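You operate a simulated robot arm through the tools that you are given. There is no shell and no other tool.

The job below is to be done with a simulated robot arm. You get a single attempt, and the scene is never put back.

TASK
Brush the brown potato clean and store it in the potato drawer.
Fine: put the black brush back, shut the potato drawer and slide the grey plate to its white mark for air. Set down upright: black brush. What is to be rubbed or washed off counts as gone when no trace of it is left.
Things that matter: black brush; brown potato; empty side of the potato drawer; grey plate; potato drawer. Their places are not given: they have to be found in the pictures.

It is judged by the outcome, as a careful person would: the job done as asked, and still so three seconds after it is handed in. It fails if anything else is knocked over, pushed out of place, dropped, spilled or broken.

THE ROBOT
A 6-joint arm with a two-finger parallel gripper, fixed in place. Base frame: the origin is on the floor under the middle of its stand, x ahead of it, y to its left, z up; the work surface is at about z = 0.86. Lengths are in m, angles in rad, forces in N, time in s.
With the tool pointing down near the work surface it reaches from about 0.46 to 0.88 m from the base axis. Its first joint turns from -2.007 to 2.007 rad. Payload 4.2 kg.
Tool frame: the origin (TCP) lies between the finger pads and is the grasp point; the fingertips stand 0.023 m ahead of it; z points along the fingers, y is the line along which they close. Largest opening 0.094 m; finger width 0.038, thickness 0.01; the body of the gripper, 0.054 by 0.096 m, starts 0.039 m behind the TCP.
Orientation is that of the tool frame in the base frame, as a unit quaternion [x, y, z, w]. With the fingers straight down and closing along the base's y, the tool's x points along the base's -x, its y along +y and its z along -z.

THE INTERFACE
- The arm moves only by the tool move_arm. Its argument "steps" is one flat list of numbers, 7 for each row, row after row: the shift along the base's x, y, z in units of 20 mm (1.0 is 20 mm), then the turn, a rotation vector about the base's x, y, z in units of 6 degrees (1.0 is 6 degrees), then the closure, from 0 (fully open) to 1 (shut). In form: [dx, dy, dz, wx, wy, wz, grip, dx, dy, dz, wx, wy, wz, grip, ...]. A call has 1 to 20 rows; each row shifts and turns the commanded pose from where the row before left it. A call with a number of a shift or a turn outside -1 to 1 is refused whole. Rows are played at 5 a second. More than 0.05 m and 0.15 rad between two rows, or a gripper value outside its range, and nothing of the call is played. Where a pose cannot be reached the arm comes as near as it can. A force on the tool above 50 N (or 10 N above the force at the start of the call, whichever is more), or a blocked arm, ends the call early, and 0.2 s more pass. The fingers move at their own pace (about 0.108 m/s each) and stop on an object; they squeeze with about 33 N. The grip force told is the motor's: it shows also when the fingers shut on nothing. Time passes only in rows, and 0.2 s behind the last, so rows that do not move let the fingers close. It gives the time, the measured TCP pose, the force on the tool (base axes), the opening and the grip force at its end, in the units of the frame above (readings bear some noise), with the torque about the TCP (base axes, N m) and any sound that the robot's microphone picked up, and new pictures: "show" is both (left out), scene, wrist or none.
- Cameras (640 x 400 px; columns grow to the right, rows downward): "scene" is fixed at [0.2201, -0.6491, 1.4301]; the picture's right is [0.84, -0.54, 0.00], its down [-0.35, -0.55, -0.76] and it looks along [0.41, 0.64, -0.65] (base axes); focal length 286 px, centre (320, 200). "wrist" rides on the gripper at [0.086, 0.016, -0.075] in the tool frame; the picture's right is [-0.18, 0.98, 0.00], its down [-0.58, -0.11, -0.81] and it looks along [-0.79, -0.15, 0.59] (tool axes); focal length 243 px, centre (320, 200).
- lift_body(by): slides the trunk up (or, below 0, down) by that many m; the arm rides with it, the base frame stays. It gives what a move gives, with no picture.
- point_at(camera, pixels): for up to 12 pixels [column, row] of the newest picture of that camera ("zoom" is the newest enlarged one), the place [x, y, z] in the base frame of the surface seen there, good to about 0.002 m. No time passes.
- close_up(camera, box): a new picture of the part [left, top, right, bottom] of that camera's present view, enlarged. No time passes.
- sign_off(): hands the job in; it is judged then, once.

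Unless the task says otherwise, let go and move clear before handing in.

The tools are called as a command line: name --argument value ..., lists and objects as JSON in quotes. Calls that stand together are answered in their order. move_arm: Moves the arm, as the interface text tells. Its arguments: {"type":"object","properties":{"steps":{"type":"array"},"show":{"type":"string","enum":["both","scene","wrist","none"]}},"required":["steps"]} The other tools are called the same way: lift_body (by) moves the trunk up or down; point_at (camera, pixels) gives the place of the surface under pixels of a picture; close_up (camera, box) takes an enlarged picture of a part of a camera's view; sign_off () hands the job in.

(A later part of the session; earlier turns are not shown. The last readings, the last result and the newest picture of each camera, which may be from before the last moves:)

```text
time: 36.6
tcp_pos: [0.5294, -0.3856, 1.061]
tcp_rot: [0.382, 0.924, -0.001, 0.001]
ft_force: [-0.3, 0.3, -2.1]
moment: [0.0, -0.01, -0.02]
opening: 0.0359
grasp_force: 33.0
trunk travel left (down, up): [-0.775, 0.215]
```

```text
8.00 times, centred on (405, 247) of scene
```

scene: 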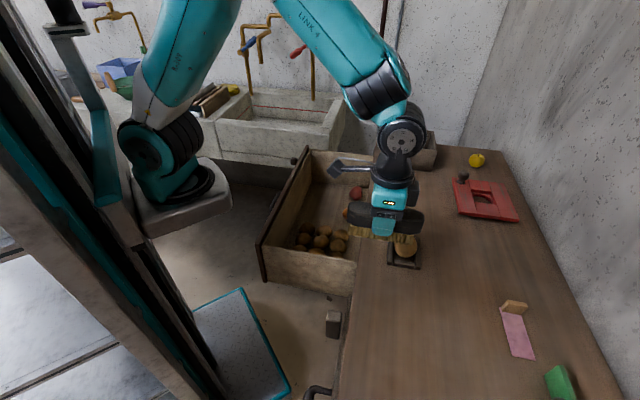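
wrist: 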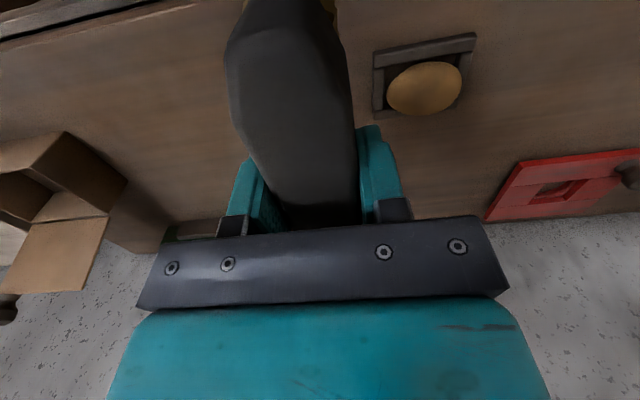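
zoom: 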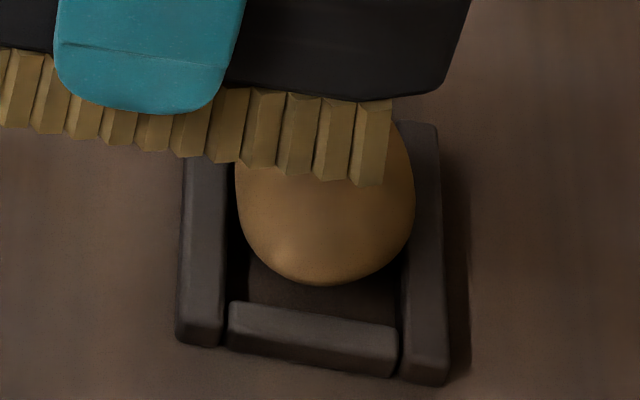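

A slight dark tinge seems to remain in the middle of the potato (wrist zoom (230,210)). To be sure no trace is left, I'll scrub again in several directions.

move_arm --steps '[0.983, 0.187, -0.5, 0, 0, 0, 1, 0.983, 0.187, -0.5, 0, 0, 0, 1, 0.983, 0.187, -0.5, 0, 0, 0, 1, 0.983, 0.187, -0.5, 0, 0, 0, 1, 0.983, 0.187, -0.5, 0, 0, 0, 1, 0.983, 0.187, -0.5, 0, 0, 0, 1, 0, 0, -1, 0, 0, 0, 1, 0, 0, -1, 0, 0, 0, 1, 0, 0, -0.4, 0, 0, 0, 1, 0, 0, -0.13, 0, 0, 0, 1]' --show "none"

move_arm --steps '[0.495, -0.494, 0, 0, 0, 0, 1, 0.495, -0.494, 0, 0, 0, 0, 1, -0.495, 0.494, 0, 0, 0, 0, 1, -0.495, 0.494, 0, 0, 0, 0, 1, -0.495, 0.494, 0, 0, 0, 0, 1, -0.495, 0.494, 0, 0, 0, 0, 1, 0.495, -0.494, 0, 0, 0, 0, 1, 0.495, -0.494, 0, 0, 0, 0, 1, 0.495, -0.494, 0, 0, 0, 0, 1, 0.495, -0.494, 0, 0, 0, 0, 1, -0.495, 0.494, 0, 0, 0, 0, 1, -0.495, 0.494, 0, 0, 0, 0, 1, -0.495, 0.494, 0, 0, 0, 0, 1, -0.495, 0.494, 0, 0, 0, 0, 1, 0.495, -0.494, 0, 0, 0, 0, 1, 0.495, -0.494, 0, 0, 0, 0, 1]' --show "none"

move_arm --steps '[0.353, 0.354, 0, 0, 0, 0, 1, 0.353, 0.354, 0, 0, 0, 0, 1, -0.353, -0.354, 0, 0, 0, 0, 1, -0.353, -0.354, 0, 0, 0, 0, 1, -0.353, -0.354, 0, 0, 0, 0, 1, -0.353, -0.354, 0, 0, 0, 0, 1, 0.353, 0.354, 0, 0, 0, 0, 1, 0.353, 0.354, 0, 0, 0, 0, 1, 0.353, 0.354, 0, 0, 0, 0, 1, 0.353, 0.354, 0, 0, 0, 0, 1, -0.353, -0.354, 0, 0, 0, 0, 1, -0.353, -0.354, 0, 0, 0, 0, 1, -0.353, -0.354, 0, 0, 0, 0, 1, -0.353, -0.354, 0, 0, 0, 0, 1, 0.353, 0.354, 0, 0, 0, 0, 1, 0.353, 0.354, 0, 0, 0, 0, 1]' --show "none"

close_up --camera "scene" --box '[370, 200, 450, 280]'

```text
time: 38.8
tcp_pos: [0.6492, -0.3631, 0.9518]
tcp_rot: [0.382, 0.924, 0.0, 0.001]
ft_force: [-0.8, -0.2, 2.2]
moment: [-0.03, 0.0, 0.04]
opening: 0.0358
grasp_force: 32.8
trunk travel left (down, up): [-0.775, 0.215]
```

```text
time: 42.2
tcp_pos: [0.6476, -0.3628, 0.9511]
tcp_rot: [0.382, 0.924, 0.001, -0.001]
ft_force: [-5.4, 6.6, 18.8]
moment: [0.25, 0.19, 0.03]
opening: 0.0356
grasp_force: 33.7
trunk travel left (down, up): [-0.775, 0.215]
```

```text
time: 45.6
tcp_pos: [0.6468, -0.3645, 0.9514]
tcp_rot: [0.382, 0.924, 0.001, 0.0]
ft_force: [-3.4, -3.4, 9.6]
moment: [-0.23, 0.09, -0.04]
opening: 0.036
grasp_force: 33.0
trunk travel left (down, up): [-0.775, 0.215]
```

```text
5.00 times, centred on (410, 240) of scene
```

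zoom: 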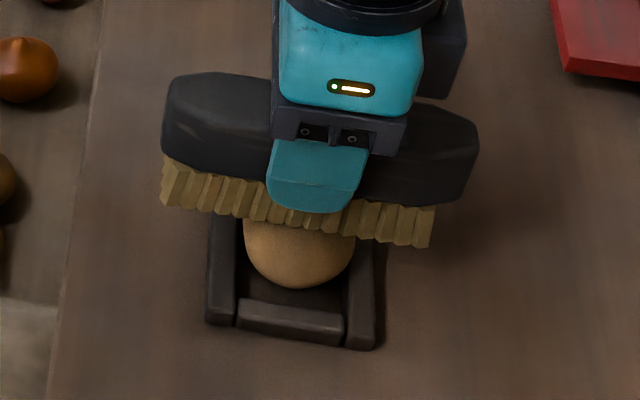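

I'll lift to the same viewpoint as before and compare the potato's colour.

move_arm --steps '[0, 0, 0.5, 0, 0, 0, 1, 0, 0, 1, 0, 0, 0, 1, 0, 0, 1, 0, 0, 0, 1, -0.983, -0.187, 0.5, 0, 0, 0, 1, -0.983, -0.187, 0.5, 0, 0, 0, 1, -0.983, -0.187, 0.5, 0, 0, 0, 1, -0.983, -0.187, 0.5, 0, 0, 0, 1, -0.983, -0.187, 0.5, 0, 0, 0, 1, -0.983, -0.187, 0.5, 0, 0, 0, 1, 0, 0, 0, 0, 0, 0, 1]' --show "wrist"

close_up --camera "wrist" --box '[370, 30, 530, 150]'

close_up --camera "scene" --box '[385, 222, 425, 272]'

```text
time: 47.8
tcp_pos: [0.5289, -0.3854, 1.0606]
tcp_rot: [0.382, 0.924, 0.0, 0.0]
ft_force: [0.3, 0.1, -2.5]
moment: [0.0, -0.01, -0.01]
opening: 0.0356
grasp_force: 33.1
trunk travel left (down, up): [-0.775, 0.215]
```

wrist: 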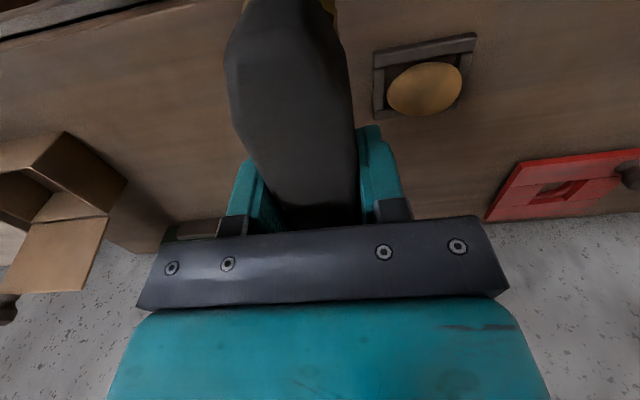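

```text
3.33 times, centred on (450, 90) of wrist
```

zoom: 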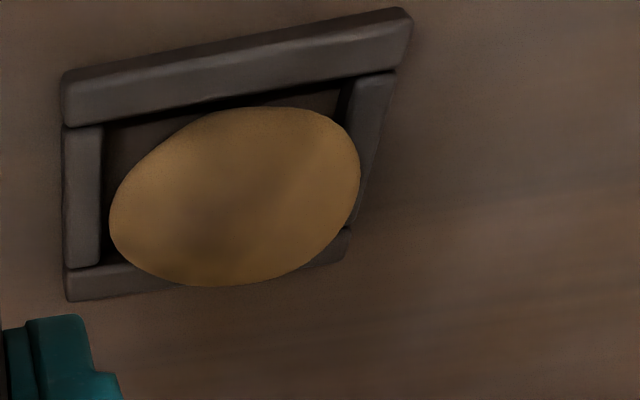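

```text
8.00 times, centred on (405, 247) of scene
```

zoom: 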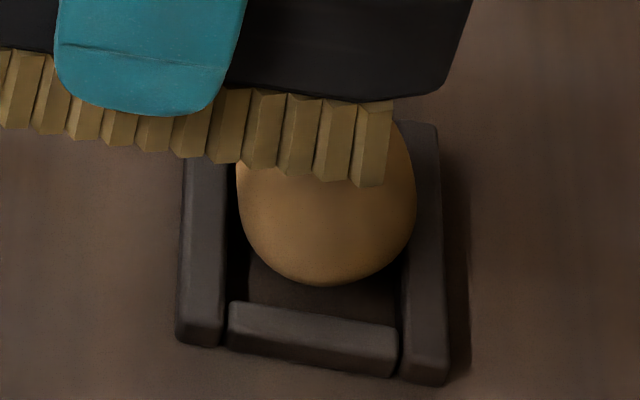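

The look is unchanged by the extra scrubbing, so the faint tinge is shading rather than dirt. I'll set the brush back on its old spot, descending slowly until it touches, and recheck the potato afterwards.

move_arm --steps '[-0.14, -1, -0.6, 0, 0, 0, 1, -0.14, -1, -0.6, 0, 0, 0, 1, -0.14, -1, -0.6, 0, 0, 0, 1, -0.14, -1, -0.6, 0, 0, 0, 1, -0.14, -1, -0.6, 0, 0, 0, 1, 0, 0, -1, 0, 0, 0, 1, 0, 0, -1, 0, 0, 0, 1, 0, 0, -1, 0, 0, 0, 1, 0, 0, -1, 0, 0, 0, 1, 0, 0, -0.5, 0, 0, 0, 1, 0, 0, 0, 0, 0, 0, 1]' --show "both"

close_up --camera "scene" --box '[350, 270, 460, 340]'

```text
time: 50.2
tcp_pos: [0.5154, -0.4864, 0.9107]
tcp_rot: [0.382, 0.924, 0.0, 0.0]
ft_force: [0.0, -0.8, -2.3]
moment: [0.01, 0.03, 0.03]
opening: 0.0357
grasp_force: 33.3
trunk travel left (down, up): [-0.775, 0.215]
```

scene: 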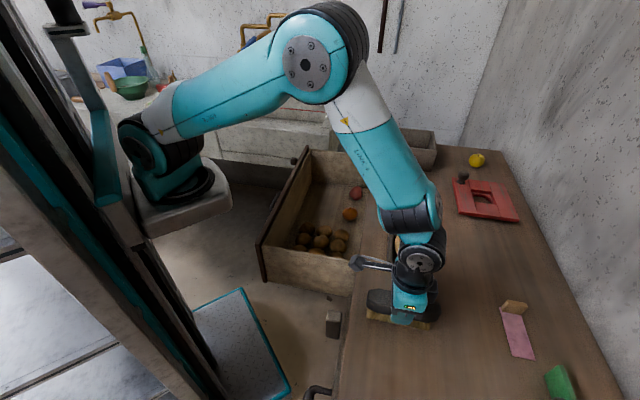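
wrist: 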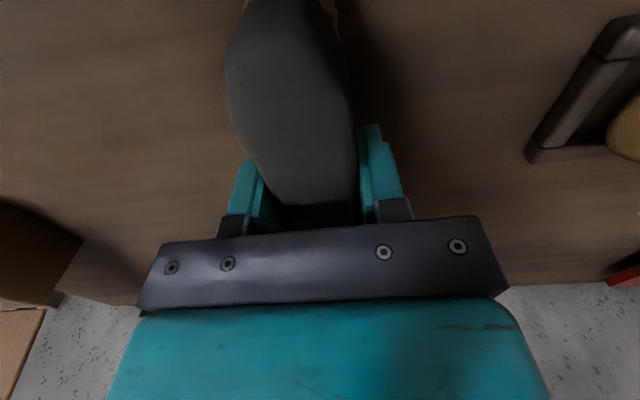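

```text
5.71 times, centred on (405, 305) of scene
```

zoom: 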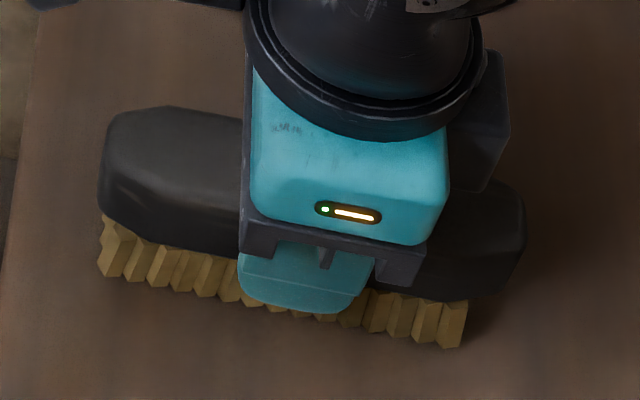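

The brush is still about 3 mm above the counter (force still just its weight). I'll ease down in 1 mm steps.

move_arm --steps '[0, 0, -0.05, 0, 0, 0, 1, 0, 0, -0.05, 0, 0, 0, 1, 0, 0, -0.05, 0, 0, 0, 1]' --show "none"

```text
time: 51.0
tcp_pos: [0.5153, -0.4866, 0.9076]
tcp_rot: [0.381, 0.924, 0.0, 0.001]
ft_force: [0.9, 0.5, -0.5]
moment: [-0.01, 0.0, -0.03]
opening: 0.0358
grasp_force: 32.9
trunk travel left (down, up): [-0.775, 0.215]
```

The reading rose from -2.3 to -0.5 N, so contact is just starting. One more half-millimetre to confirm.

move_arm --steps '[0, 0, -0.03, 0, 0, 0, 1, 0, 0, 0, 0, 0, 0, 1]' --show "none"

```text
time: 51.6
tcp_pos: [0.5156, -0.4858, 0.9068]
tcp_rot: [0.381, 0.924, 0.0, 0.0]
ft_force: [-0.2, 0.6, -1.8]
moment: [0.03, 0.01, 0.04]
opening: 0.0355
grasp_force: 33.4
trunk travel left (down, up): [-0.775, 0.215]
```

Still only weight at z 0.907, so I'll continue down in half-millimetre steps.

move_arm --steps '[0, 0, -0.03, 0, 0, 0, 1, 0, 0, -0.03, 0, 0, 0, 1, 0, 0, 0, 0, 0, 0, 1]' --show "none"

```text
time: 52.4
tcp_pos: [0.5152, -0.486, 0.9043]
tcp_rot: [0.382, 0.924, 0.0, -0.001]
ft_force: [-0.2, 0.2, -1.6]
moment: [-0.01, -0.02, 0.01]
opening: 0.0357
grasp_force: 33.0
trunk travel left (down, up): [-0.775, 0.215]
```

No contact yet, so the brush has slipped up slightly in the grip. I'll go on down by 0.5 mm steps.

move_arm --steps '[0, 0, -0.03, 0, 0, 0, 1, 0, 0, -0.03, 0, 0, 0, 1, 0, 0, 0, 0, 0, 0, 1]' --show "none"

close_up --camera "scene" --box '[350, 270, 460, 340]'

```text
time: 53.2
tcp_pos: [0.515, -0.4864, 0.9044]
tcp_rot: [0.382, 0.924, 0.0, 0.0]
ft_force: [-2.0, 1.0, 4.4]
moment: [-0.16, -0.16, -0.01]
opening: 0.0359
grasp_force: 33.3
trunk travel left (down, up): [-0.775, 0.215]
```

```text
5.71 times, centred on (405, 305) of scene
```

zoom: 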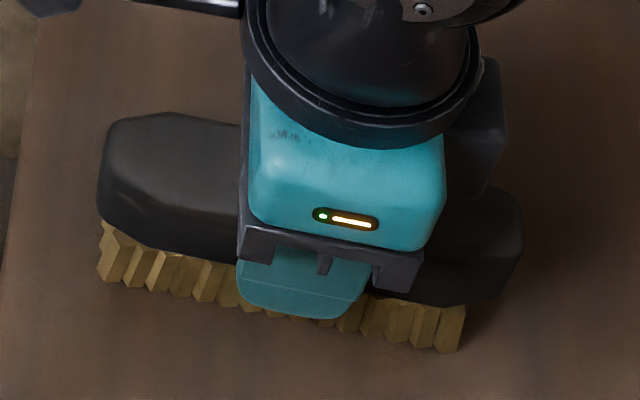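

The bristles now rest on the counter (reading went to +4.4 N). I'll open the fingers and lift straight up.

move_arm --steps '[0, 0, 0, 0, 0, 0, 0.5, 0, 0, 0, 0, 0, 0, 0.2, 0, 0, 0, 0, 0, 0, 0, 0, 0, 0, 0, 0, 0, 0, 0, 0, 0, 0, 0, 0, 0, 0, 0, 1, 0, 0, 0, 0, 0, 0, 1, 0, 0, 0, 0, 0, 0, 1, 0, 0, 0, 0, 0, 0, 1, 0, 0, 0, 0, 0, 0, 1, 0, 0, 0, 0]' --show "both"

close_up --camera "scene" --box '[350, 270, 460, 340]'

```text
time: 55.4
tcp_pos: [0.5145, -0.4866, 1.0036]
tcp_rot: [0.382, 0.924, 0.001, -0.001]
ft_force: [0.3, -0.1, 0.8]
moment: [-0.03, 0.02, 0.0]
opening: 0.0941
grasp_force: 0.1
trunk travel left (down, up): [-0.775, 0.215]
```

scene: 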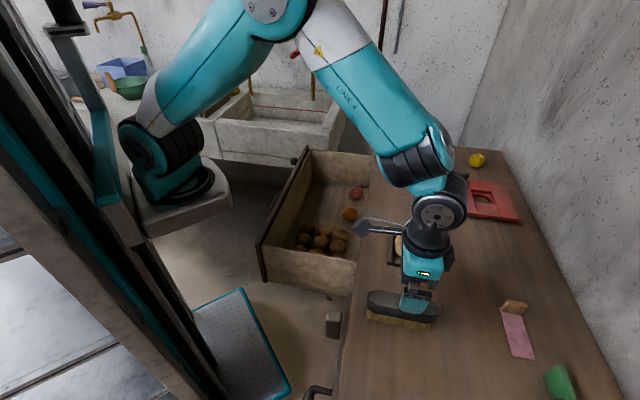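
wrist: 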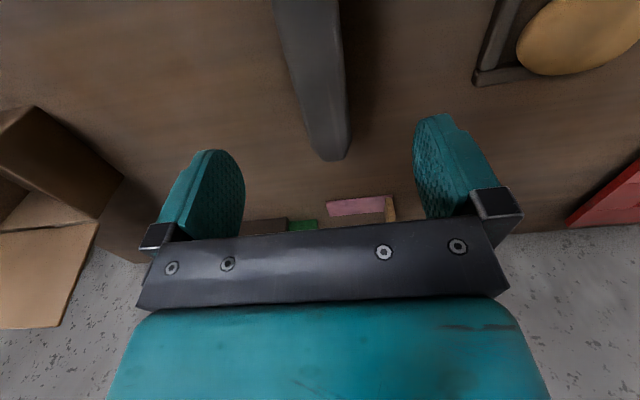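

```text
5.71 times, centred on (405, 305) of scene
```

zoom: 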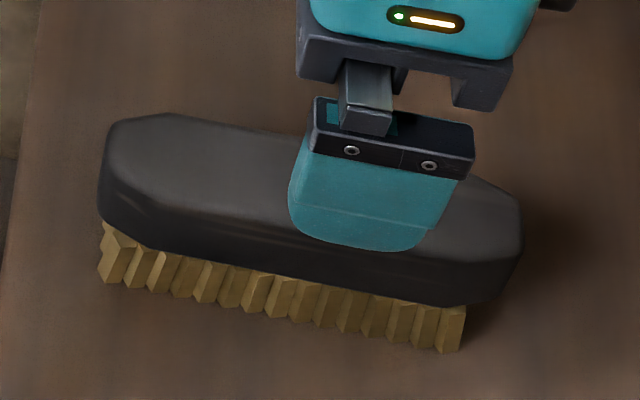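

The brush stands upright back on its original spot (ends at zoom 98 and 523, as before). Now I'll move over the potato for an unobstructed look.

move_arm --steps '[0.328, 0.953, 0.28, 0, 0, 0, 0, 0.328, 0.953, 0.28, 0, 0, 0, 0, 0.328, 0.953, 0.28, 0, 0, 0, 0, 0.328, 0.953, 0.28, 0, 0, 0, 0, 0.328, 0.953, 0.28, 0, 0, 0, 0, 0.328, 0.953, 0.28, 0, 0, 0, 0, 0.328, 0.953, 0.28, 0, 0, 0, 0, 0.328, 0.953, 0.28, 0, 0, 0, 0, 0.328, 0.953, 0.28, 0, 0, 0, 0, 0.328, 0.953, 0.28, 0, 0, 0, 0, 0, 0, 0, 0, 0, 0, 0]' --show "both"

close_up --camera "wrist" --box '[270, 20, 430, 140]'

close_up --camera "scene" --box '[385, 222, 425, 272]'

```text
time: 57.8
tcp_pos: [0.5819, -0.2939, 1.0597]
tcp_rot: [0.382, 0.924, 0.0, 0.0]
ft_force: [-0.1, -0.2, -1.0]
moment: [0.03, 0.03, -0.01]
opening: 0.0939
grasp_force: 0.1
trunk travel left (down, up): [-0.775, 0.215]
```

scene: 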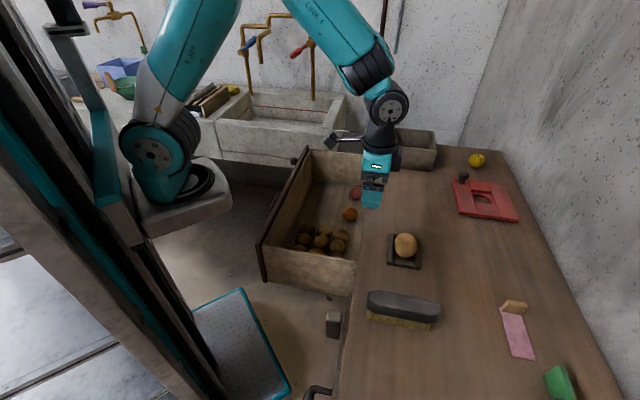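
wrist: 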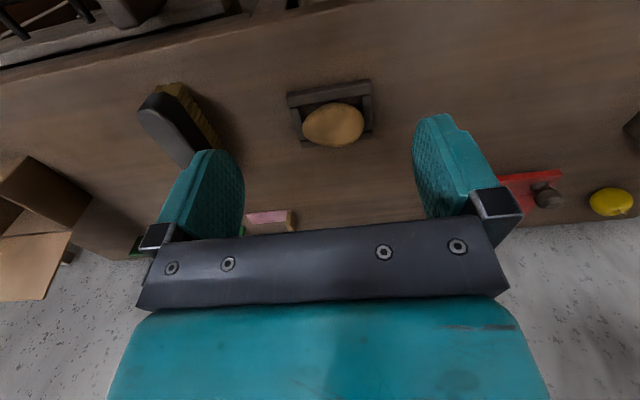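

```text
3.33 times, centred on (350, 80) of wrist
```

zoom: 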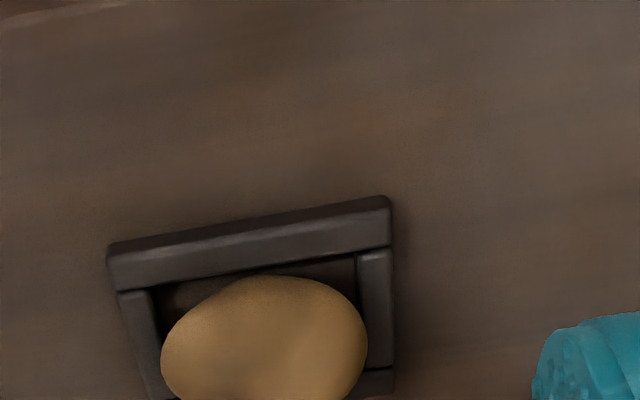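

```text
8.00 times, centred on (405, 247) of scene
```

zoom: 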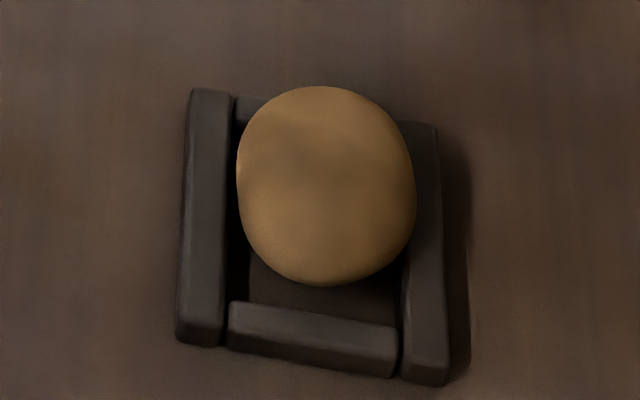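

The potato looks uniformly tan in both views. I'll zoom further and compare with the clean potatoes in the drawer to rule out a faint trace.

close_up --camera "scene" --box '[390, 230, 422, 260]'

close_up --camera "wrist" --box '[290, 90, 380, 155]'

close_up --camera "scene" --box '[290, 215, 350, 260]'

```text
13.33 times, centred on (406, 245) of scene
```

zoom: 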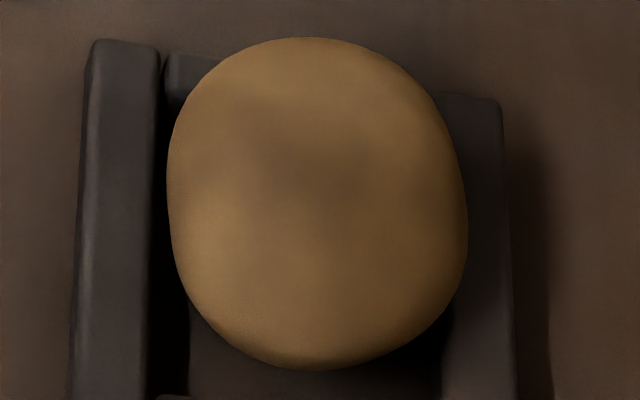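

```text
6.15 times, centred on (335, 122) of wrist
```

zoom: 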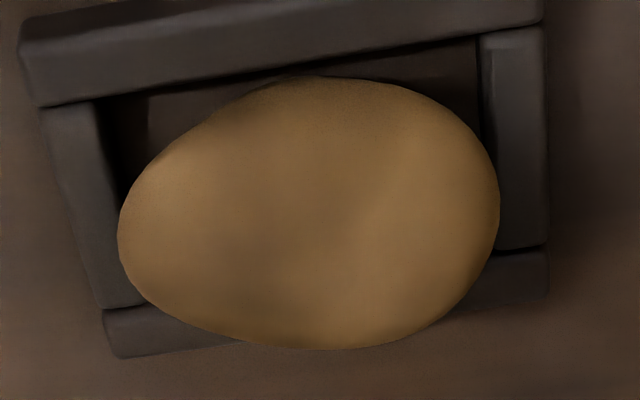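

```text
8.89 times, centred on (320, 238) of scene
```

zoom: 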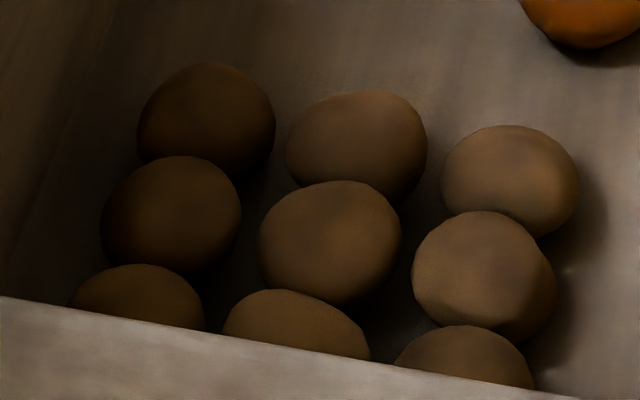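

The stored potatoes show the same faint tone, so the potato is clean. Next I'll measure its outline and the empty side of the drawer for the grasp and placement.

point_at --camera "wrist" --pixels '[[335, 122], [307, 128], [361, 120], [335, 106], [333, 143], [320, 122], [350, 122], [290, 97], [371, 82], [300, 140], [335, 135], [345, 112]]'

point_at --camera "scene" --pixels '[[405, 240], [395, 245], [415, 245], [405, 256], [400, 236], [410, 250], [396, 255], [320, 195], [335, 205], [315, 180], [335, 220], [300, 200]]'

close_up --camera "scene" --box '[255, 140, 375, 290]'

```text
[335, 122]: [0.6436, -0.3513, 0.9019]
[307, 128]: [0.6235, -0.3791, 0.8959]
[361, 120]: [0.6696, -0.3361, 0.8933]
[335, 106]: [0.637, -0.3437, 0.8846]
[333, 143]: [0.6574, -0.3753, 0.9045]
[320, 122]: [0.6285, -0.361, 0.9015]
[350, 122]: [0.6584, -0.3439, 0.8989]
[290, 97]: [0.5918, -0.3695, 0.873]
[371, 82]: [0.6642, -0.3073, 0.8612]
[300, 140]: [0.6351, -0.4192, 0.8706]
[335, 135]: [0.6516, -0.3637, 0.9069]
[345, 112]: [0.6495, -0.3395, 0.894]
```

```text
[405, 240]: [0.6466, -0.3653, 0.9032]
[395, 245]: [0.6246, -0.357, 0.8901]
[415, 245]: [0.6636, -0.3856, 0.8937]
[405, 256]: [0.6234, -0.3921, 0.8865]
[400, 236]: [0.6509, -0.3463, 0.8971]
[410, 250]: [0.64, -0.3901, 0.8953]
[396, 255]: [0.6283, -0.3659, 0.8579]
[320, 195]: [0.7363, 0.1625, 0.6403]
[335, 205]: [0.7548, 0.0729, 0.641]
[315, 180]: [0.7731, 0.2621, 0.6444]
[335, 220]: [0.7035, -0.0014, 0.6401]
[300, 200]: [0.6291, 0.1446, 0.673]
```

```text
2.67 times, centred on (315, 215) of scene
```

zoom: 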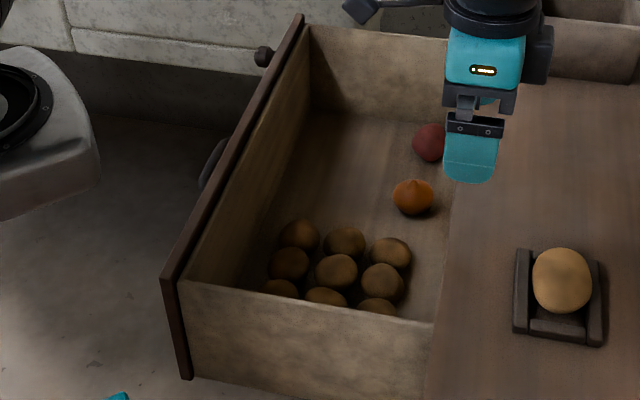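

The potato's centre is about (0.650,-0.365), its top at z 0.907 and it is about 0.052 m wide across the drawer direction. I'll turn the gripper 90° to close across its width and place it above the potato.

move_arm --steps '[0.225, -0.238, -0.2, 0, 0, 1, 0, 0.225, -0.238, -0.2, 0, 0, 1, 0, 0.225, -0.238, -0.2, 0, 0, 1, 0, 0.225, -0.238, -0.2, 0, 0, 1, 0, 0.225, -0.238, -0.2, 0, 0, 1, 0, 0.225, -0.238, -0.2, 0, 0, 1, 0, 0.225, -0.238, -0.2, 0, 0, 1, 0, 0.225, -0.238, -0.2, 0, 0, 1, 0, 0.225, -0.238, -0.2, 0, 0, 1, 0, 0.225, -0.238, -0.2, 0, 0, 1, 0, 0.225, -0.238, -0.2, 0, 0, 1, 0, 0.225, -0.238, -0.2, 0, 0, 1, 0, 0.225, -0.238, -0.2, 0, 0, 1, 0, 0.225, -0.238, -0.2, 0, 0, 1, 0, 0.225, -0.238, -0.2, 0, 0, 1, 0, 0, 0, 0, 0, 0, 0, 0]' --show "both"

```text
time: 61.2
tcp_pos: [0.6488, -0.3666, 0.9997]
tcp_rot: [-0.384, 0.923, 0.001, 0.0]
ft_force: [1.0, -0.3, -0.4]
moment: [-0.02, 0.04, 0.01]
opening: 0.0938
grasp_force: 0.0
trunk travel left (down, up): [-0.775, 0.215]
```

scene: 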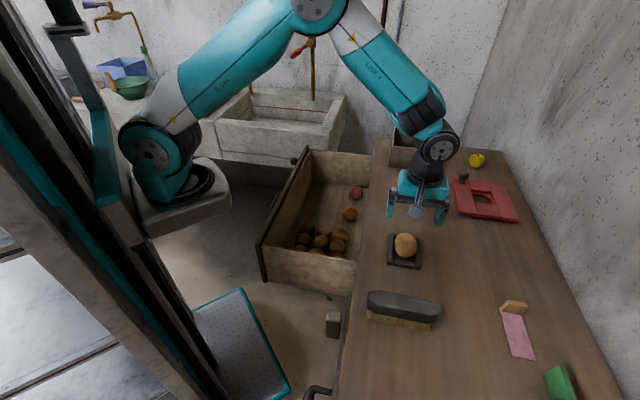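
wrist: 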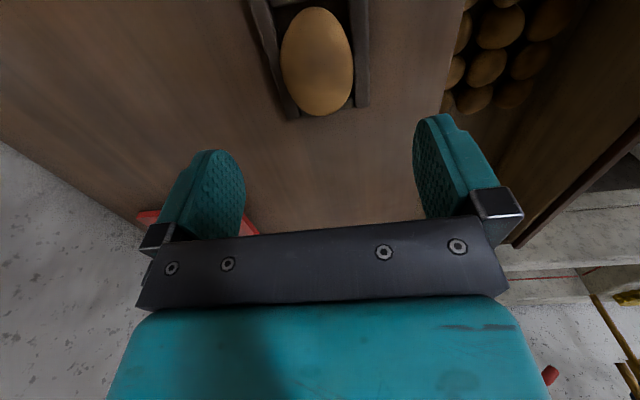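

The potato is centred between the fingers (wrist (318,62), where I predicted about (320,64)). I'll descend to z 0.900, keeping the tips just above the cradle walls, and close.

move_arm --steps '[0, 0, -1, 0, 0, 0, 0, 0, 0, -1, 0, 0, 0, 0, 0, 0, -1, 0, 0, 0, 0, 0, 0, -1, 0, 0, 0, 0, 0, 0, -0.98, 0, 0, 0, 0, 0, 0, 0, 0, 0, 0, 0]' --show "both"

close_up --camera "scene" --box '[365, 200, 445, 280]'

```text
time: 62.6
tcp_pos: [0.6483, -0.3676, 0.9005]
tcp_rot: [-0.384, 0.924, 0.0, 0.0]
ft_force: [-0.4, -0.2, -0.4]
moment: [-0.01, -0.04, -0.01]
opening: 0.094
grasp_force: 0.1
trunk travel left (down, up): [-0.775, 0.215]
```

scene: 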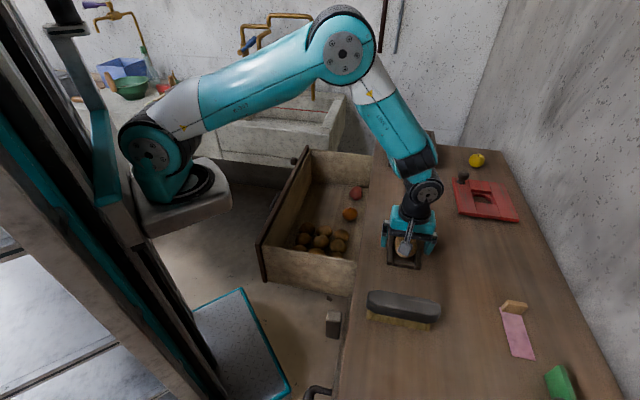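
wrist: 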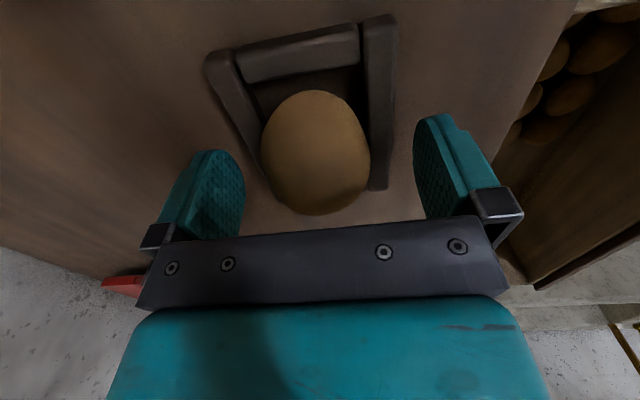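

```text
5.00 times, centred on (405, 240) of scene
```

zoom: 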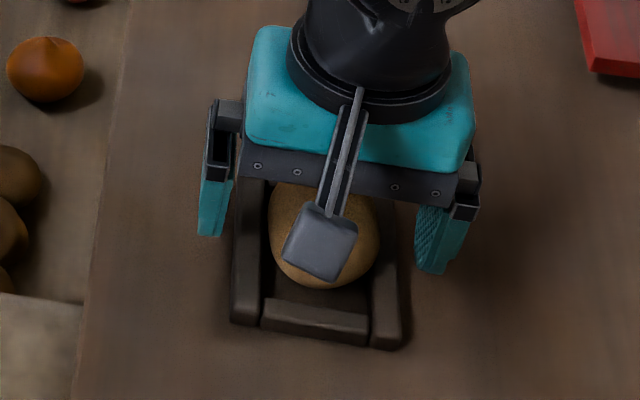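

The fingers straddle the potato above the cradle walls; it sits about 2 mm off-centre toward the far finger. I'll shift 2 mm that way and close gently.

move_arm --steps '[0.08, -0.08, 0, 0, 0, 0, 0, 0, 0, 0, 0, 0, 0, 0.2, 0, 0, 0, 0, 0, 0, 0.35, 0, 0, 0, 0, 0, 0, 0.5, 0, 0, 0, 0, 0, 0, 0.7, 0, 0, 0, 0, 0, 0, 1, 0, 0, 0, 0, 0, 0, 1]' --show "both"

close_up --camera "scene" --box '[365, 200, 445, 280]'

```text
time: 64.2
tcp_pos: [0.6509, -0.3699, 0.8993]
tcp_rot: [-0.384, 0.923, 0.0, 0.0]
ft_force: [-0.5, -0.2, 0.6]
moment: [-0.04, 0.0, 0.0]
opening: 0.0503
grasp_force: 33.0
trunk travel left (down, up): [-0.775, 0.215]
```

scene: 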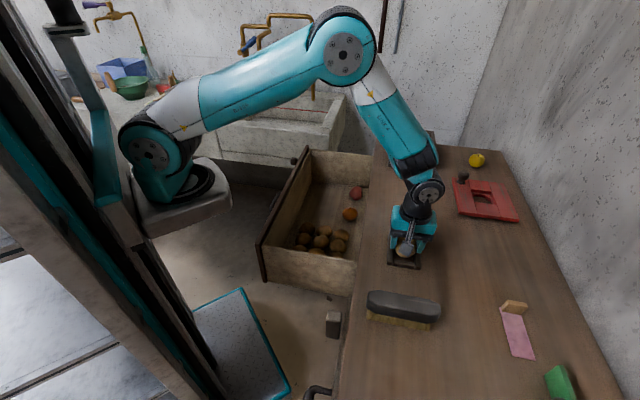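
wrist: 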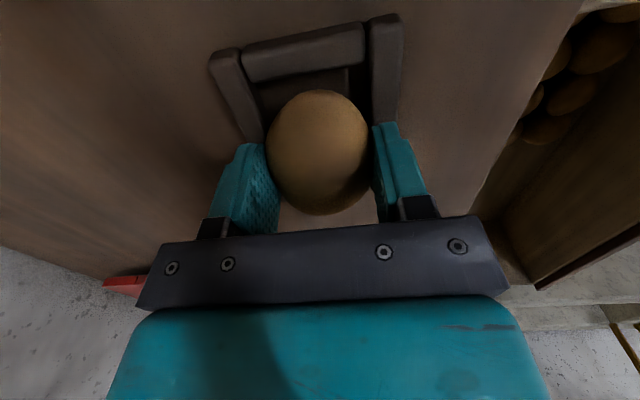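

```text
5.00 times, centred on (405, 240) of scene
```

zoom: 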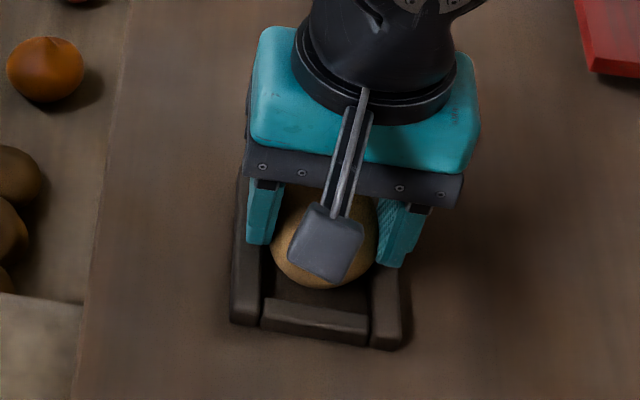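

The fingers hold the potato (opening 0.050, 33 N). I'll lift it straight out of the cradle and check it.

move_arm --steps '[0, 0, 0.3, 0, 0, 0, 1, 0, 0, 0.6, 0, 0, 0, 1, 0, 0, 1, 0, 0, 0, 1, 0, 0, 1, 0, 0, 0, 1, 0, 0, 1, 0, 0, 0, 1, 0, 0, 1, 0, 0, 0, 1, 0, 0, 1, 0, 0, 0, 1]' --show "both"

close_up --camera "scene" --box '[375, 170, 455, 250]'

close_up --camera "wrist" --box '[210, 70, 430, 230]'

```text
time: 65.8
tcp_pos: [0.6507, -0.3687, 1.0177]
tcp_rot: [-0.384, 0.923, 0.0, 0.0]
ft_force: [0.4, -0.3, -1.6]
moment: [-0.01, 0.01, -0.02]
opening: 0.0505
grasp_force: 33.3
trunk travel left (down, up): [-0.775, 0.215]
```

scene: 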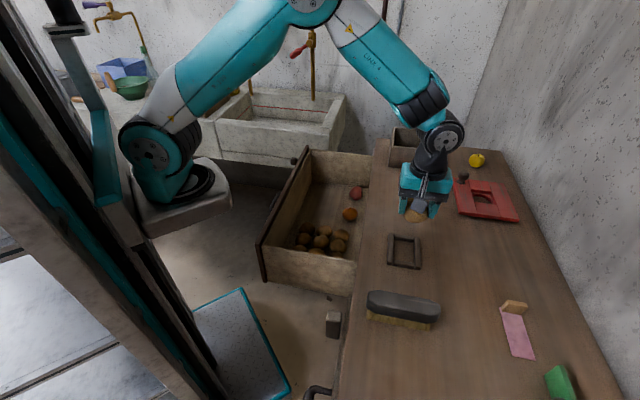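
wrist: 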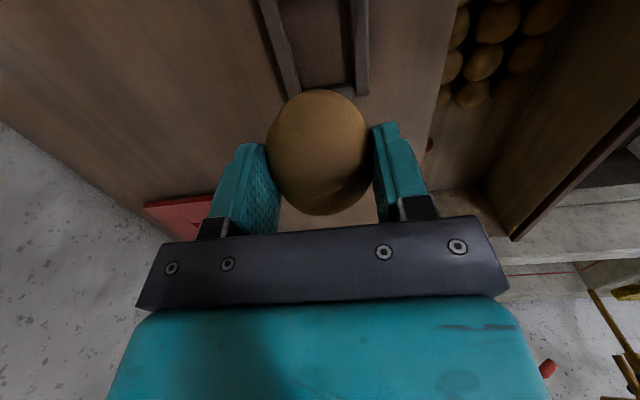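

```text
5.00 times, centred on (415, 210) of scene
```

zoom: 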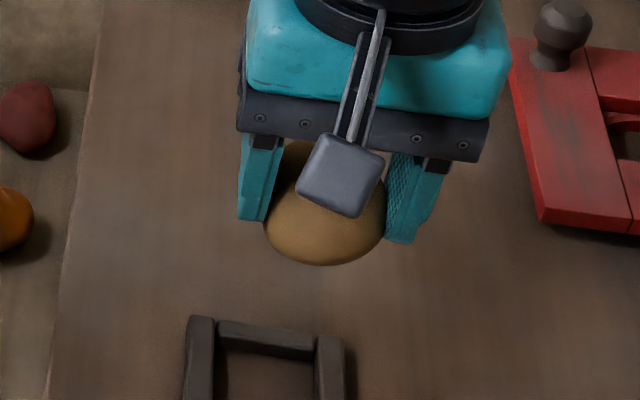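

```text
2.50 times, centred on (320, 150) of wrist
```

zoom: 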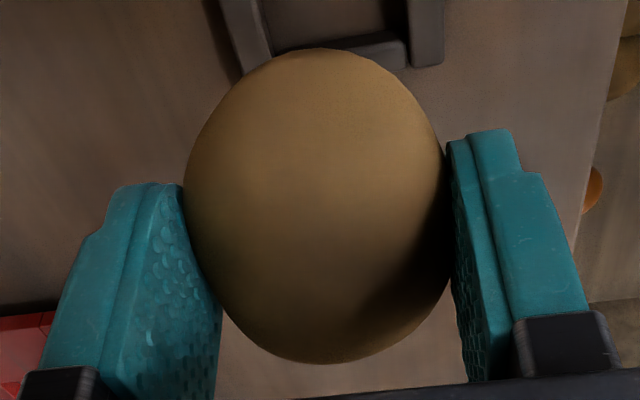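

The potato is held clear, and every side I can see is clean. To be sure of the underside, I'll raise it and tilt the gripper so the underside faces the scene camera.

move_arm --steps '[-0.3, 0, 1, 0, 0, 0, 1, -0.3, 0, 1, 0, 0, 0, 1, -0.3, 0, 1, -0.5, 0.5, 0, 1, -0.3, 0, 1, -0.7, 0.7, 0, 1, -0.3, 0, 1, -0.7, 0.7, 0, 1, -0.3, 0, 1, -0.7, 0.7, 0, 1, -0.3, 0, 1, -0.7, 0.7, 0, 1, -0.3, 0, 1, -0.7, 0.7, 0, 1, 0, 0, 0, -0.7, 0.7, 0, 1, 0, 0, 0, -0.7, 0.7, 0, 1, 0, 0, 0, -0.7, 0.7, 0, 1, 0, 0, 0, 0, 0, 0, 1]' --show "both"

```text
time: 68.4
tcp_pos: [0.5878, -0.3698, 1.1651]
tcp_rot: [-0.346, 0.831, -0.168, -0.403]
ft_force: [1.0, -1.1, -0.7]
moment: [0.03, -0.01, 0.02]
opening: 0.0504
grasp_force: 32.9
out of reach, approached as far as the arm can: row 11
trunk travel left (down, up): [-0.775, 0.215]
```

scene: 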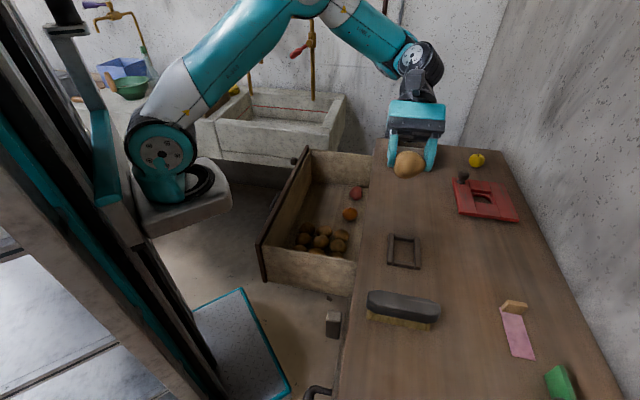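
wrist: 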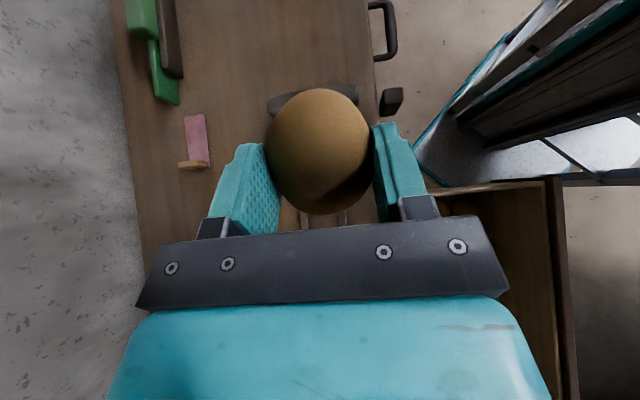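

close_up --camera "scene" --box '[380, 130, 445, 185]'

```text
7.27 times, centred on (412, 158) of scene
```

zoom: 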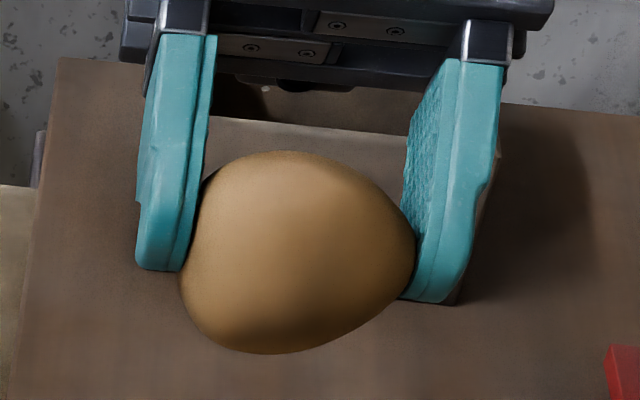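

The underside is clean too. I'll set the gripper upright again and carry the potato over the empty side of the drawer.

move_arm --steps '[0, 0.5, 0, 0.7, -0.7, 0, 1, 0, 0.5, 0, 0.7, -0.7, 0, 1, 0, 0.5, 0, 0.7, -0.7, 0, 1, 0, 0.5, 0, 0.7, -0.7, 0, 1, 0, 0.5, 0, 0.7, -0.7, 0, 1, 0, 0.5, 0, 0.7, -0.7, 0, 1, 0, 0.5, 0, 0.7, -0.7, 0, 1, 0, 0.5, 0, 0.7, -0.7, 0, 1, 0, 0.5, 0, 0.5, -0.5, 0, 1, 0.4, 1, -0.2, 0, 0, 0, 1, 0.4, 1, -0.2, 0, 0, 0, 1, 0.4, 1, -0.2, 0, 0, 0, 1, 0.4, 1, -0.2, 0, 0, 0, 1, 0.4, 1, -0.2, 0, 0, 0, 1, 0.4, 1, -0.2, 0, 0, 0, 1, 0.4, 1, -0.2, 0, 0, 0, 1, 0.4, 1, -0.2, 0, 0, 0, 1, 0.4, 1, -0.2, 0, 0, 0, 1, 0.4, 1, -0.2, 0, 0, 0, 1, 0.4, 1, -0.2, 0, 0, 0, 1]' --show "both"

```text
time: 72.6
tcp_pos: [0.6753, -0.0581, 1.1224]
tcp_rot: [-0.384, 0.924, 0.0, 0.0]
ft_force: [-0.2, 0.0, -0.9]
moment: [0.03, -0.04, 0.0]
opening: 0.0509
grasp_force: 32.8
trunk travel left (down, up): [-0.775, 0.215]
```

scene: 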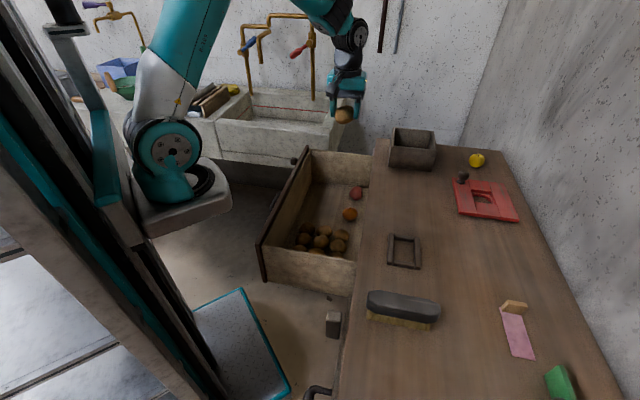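
wrist: 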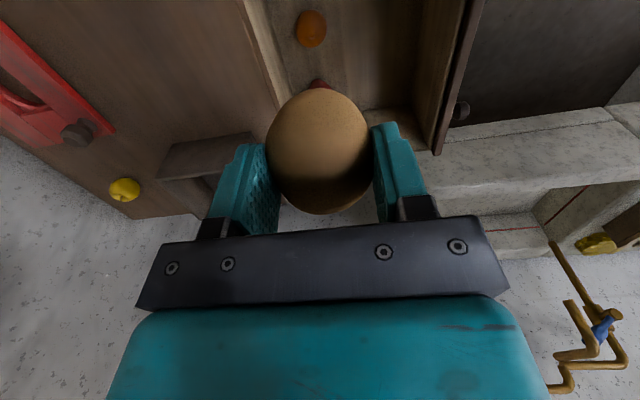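

The potato hangs safely in the upright gripper. I'll carry it above the free floor area of the drawer's empty side, at about (0.728,0.121).

move_arm --steps '[0.293, 0.996, -0.5, 0, 0, 0, 1, 0.293, 0.996, -0.5, 0, 0, 0, 1, 0.293, 0.996, -0.5, 0, 0, 0, 1, 0.293, 0.996, -0.5, 0, 0, 0, 1, 0.293, 0.996, -0.5, 0, 0, 0, 1, 0.293, 0.996, -0.5, 0, 0, 0, 1, 0.293, 0.996, -0.5, 0, 0, 0, 1, 0.293, 0.996, -0.5, 0, 0, 0, 1, 0.293, 0.996, -0.5, 0, 0, 0, 1, 0, 0, 0, 0, 0, 0, 1]' --show "both"

close_up --camera "scene" --box '[255, 100, 395, 290]'

```text
time: 74.8
tcp_pos: [0.7269, 0.1208, 1.0311]
tcp_rot: [-0.384, 0.923, 0.0, 0.0]
ft_force: [0.2, 0.6, -0.9]
moment: [-0.01, 0.02, 0.02]
opening: 0.0506
grasp_force: 33.1
trunk travel left (down, up): [-0.775, 0.215]
```

scene: 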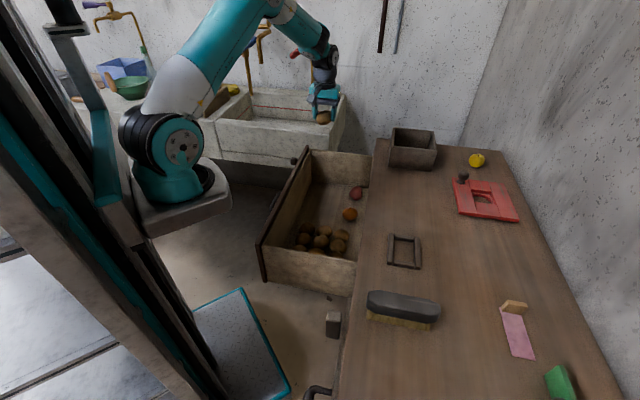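
wrist: 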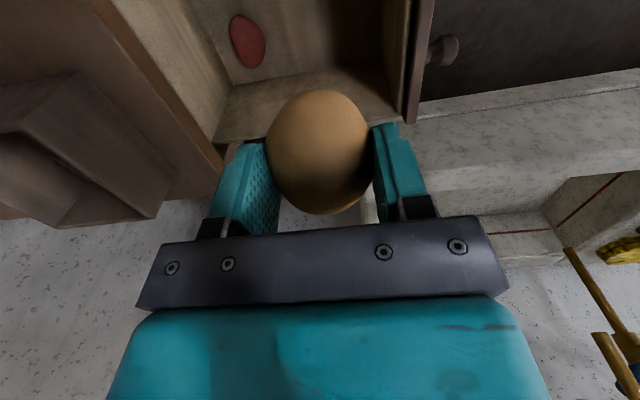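

```text
2.11 times, centred on (325, 195) of scene
```

zoom: 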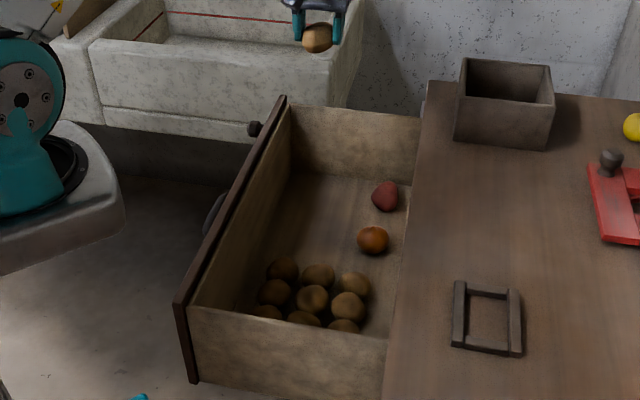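

Before lowering, I'll measure the drawer's inner walls and floor near the drop spot to be sure the gripper fits.

point_at --camera "scene" --pixels '[[311, 187], [311, 178], [340, 183], [345, 187], [310, 152], [345, 153], [305, 195], [300, 190], [316, 192], [325, 197], [356, 190], [350, 210]]'

point_at --camera "wrist" --pixels '[[300, 30], [350, 40], [250, 45], [300, 75], [400, 40], [393, 80], [415, 100], [340, 75], [225, 130], [350, 10], [410, 60], [447, 48]]'

```text
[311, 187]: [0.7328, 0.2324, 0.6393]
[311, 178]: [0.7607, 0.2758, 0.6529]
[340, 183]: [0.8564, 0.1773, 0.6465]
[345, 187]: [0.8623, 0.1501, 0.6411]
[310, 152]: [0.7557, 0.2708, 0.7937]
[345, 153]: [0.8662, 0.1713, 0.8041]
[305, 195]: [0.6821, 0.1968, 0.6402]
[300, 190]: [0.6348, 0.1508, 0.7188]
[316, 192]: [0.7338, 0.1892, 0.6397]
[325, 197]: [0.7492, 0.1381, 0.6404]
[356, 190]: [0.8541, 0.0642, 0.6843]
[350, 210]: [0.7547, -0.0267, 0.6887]
```

```text
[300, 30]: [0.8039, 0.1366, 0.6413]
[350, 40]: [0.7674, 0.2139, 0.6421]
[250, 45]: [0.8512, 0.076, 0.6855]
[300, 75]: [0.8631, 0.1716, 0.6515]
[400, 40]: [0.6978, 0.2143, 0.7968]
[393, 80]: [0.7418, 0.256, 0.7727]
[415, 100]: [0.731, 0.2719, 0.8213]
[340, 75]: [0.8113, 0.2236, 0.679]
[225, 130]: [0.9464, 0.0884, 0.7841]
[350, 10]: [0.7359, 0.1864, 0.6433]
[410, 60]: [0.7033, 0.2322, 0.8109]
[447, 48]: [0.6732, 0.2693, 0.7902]
```

The drop spot (u≈0.60, v≈0.43) has clear space to the far wall and the front panel. I'd like to lower with the trunk, so I'll first check how far the arm's carriage stands from the drawer front.

point_at --camera "scene" --pixels '[[229, 195], [225, 175], [150, 230], [200, 215], [160, 140], [190, 165], [185, 80], [230, 50], [300, 30], [323, 118]]'

```text
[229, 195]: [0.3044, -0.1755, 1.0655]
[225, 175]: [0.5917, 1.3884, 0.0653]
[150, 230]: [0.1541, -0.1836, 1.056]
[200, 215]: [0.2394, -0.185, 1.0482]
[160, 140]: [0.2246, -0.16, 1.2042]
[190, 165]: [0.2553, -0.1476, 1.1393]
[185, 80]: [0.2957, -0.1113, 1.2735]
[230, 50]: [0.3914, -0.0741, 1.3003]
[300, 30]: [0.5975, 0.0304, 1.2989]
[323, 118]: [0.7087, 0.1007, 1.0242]
```

The carriage stays well clear, but the arm alone should reach, so I'll keep the trunk still. I'll lower the potato most of the way into the drawer.

move_arm --steps '[0, 0, -1, 0, 0, 0, 1, 0, 0, -1, 0, 0, 0, 1, 0, 0, -1, 0, 0, 0, 1, 0, 0, -1, 0, 0, 0, 1, 0, 0, -1, 0, 0, 0, 1, 0, 0, -1, 0, 0, 0, 1, 0, 0, -1, 0, 0, 0, 1, 0, 0, -1, 0, 0, 0, 1, 0, 0, -1, 0, 0, 0, 1, 0, 0, -1, 0, 0, 0, 1, 0, 0, -1, 0, 0, 0, 1, 0, 0, -1, 0, 0, 0, 1, 0, 0, -1, 0, 0, 0, 1, 0, 0, 0, 0, 0, 0, 1]' --show "both"

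close_up --camera "scene" --box '[255, 100, 395, 290]'

```text
time: 77.8
tcp_pos: [0.728, 0.1201, 0.7721]
tcp_rot: [-0.383, 0.924, 0.001, 0.0]
ft_force: [-0.7, -0.2, -1.2]
moment: [-0.02, 0.0, -0.05]
opening: 0.0509
grasp_force: 33.1
trunk travel left (down, up): [-0.775, 0.215]
```

scene: 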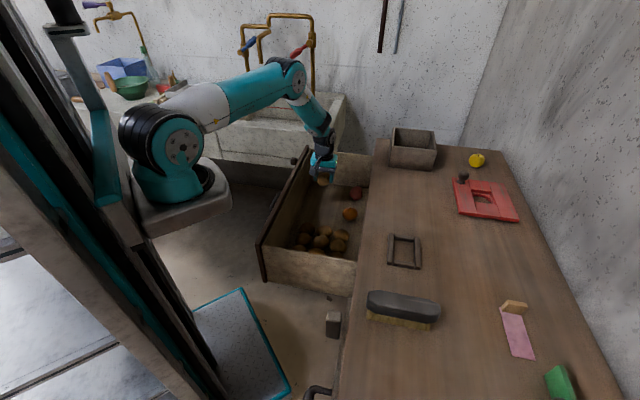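
wrist: 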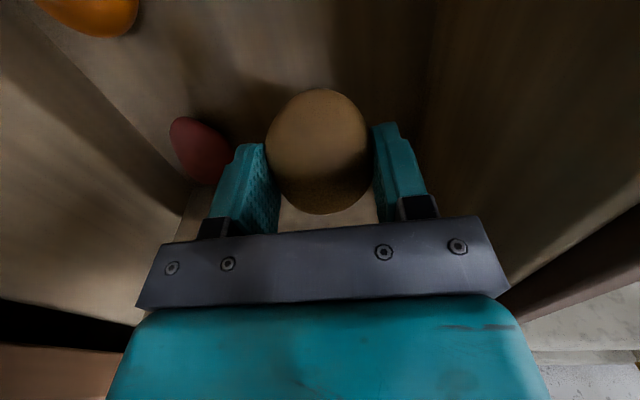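

```text
2.11 times, centred on (325, 195) of scene
```

zoom: 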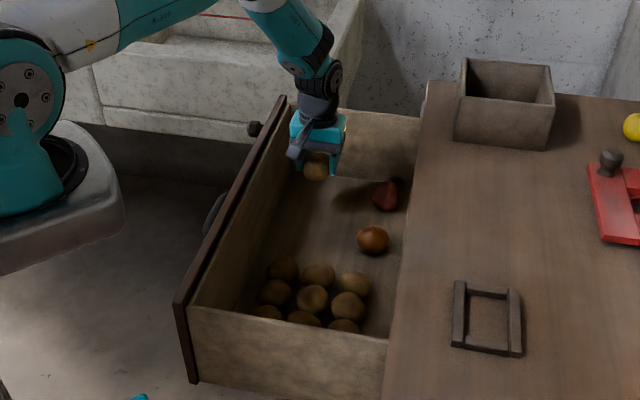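

All clear so far at z 0.772. I'll check the distance between the wrist links and the drawer's front top before going the last 9 cm.

point_at --camera "scene" --pixels '[[324, 148], [320, 130], [312, 115], [316, 140], [318, 150], [316, 167], [310, 165], [300, 100], [314, 172], [328, 135]]'

```text
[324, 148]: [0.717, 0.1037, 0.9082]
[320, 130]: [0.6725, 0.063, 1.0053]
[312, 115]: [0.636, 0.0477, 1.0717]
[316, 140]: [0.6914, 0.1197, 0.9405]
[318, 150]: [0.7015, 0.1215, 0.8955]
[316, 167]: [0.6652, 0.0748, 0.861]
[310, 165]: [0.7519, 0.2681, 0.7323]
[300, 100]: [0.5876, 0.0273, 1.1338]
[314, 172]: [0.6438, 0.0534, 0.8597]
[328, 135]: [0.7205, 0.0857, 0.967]
```

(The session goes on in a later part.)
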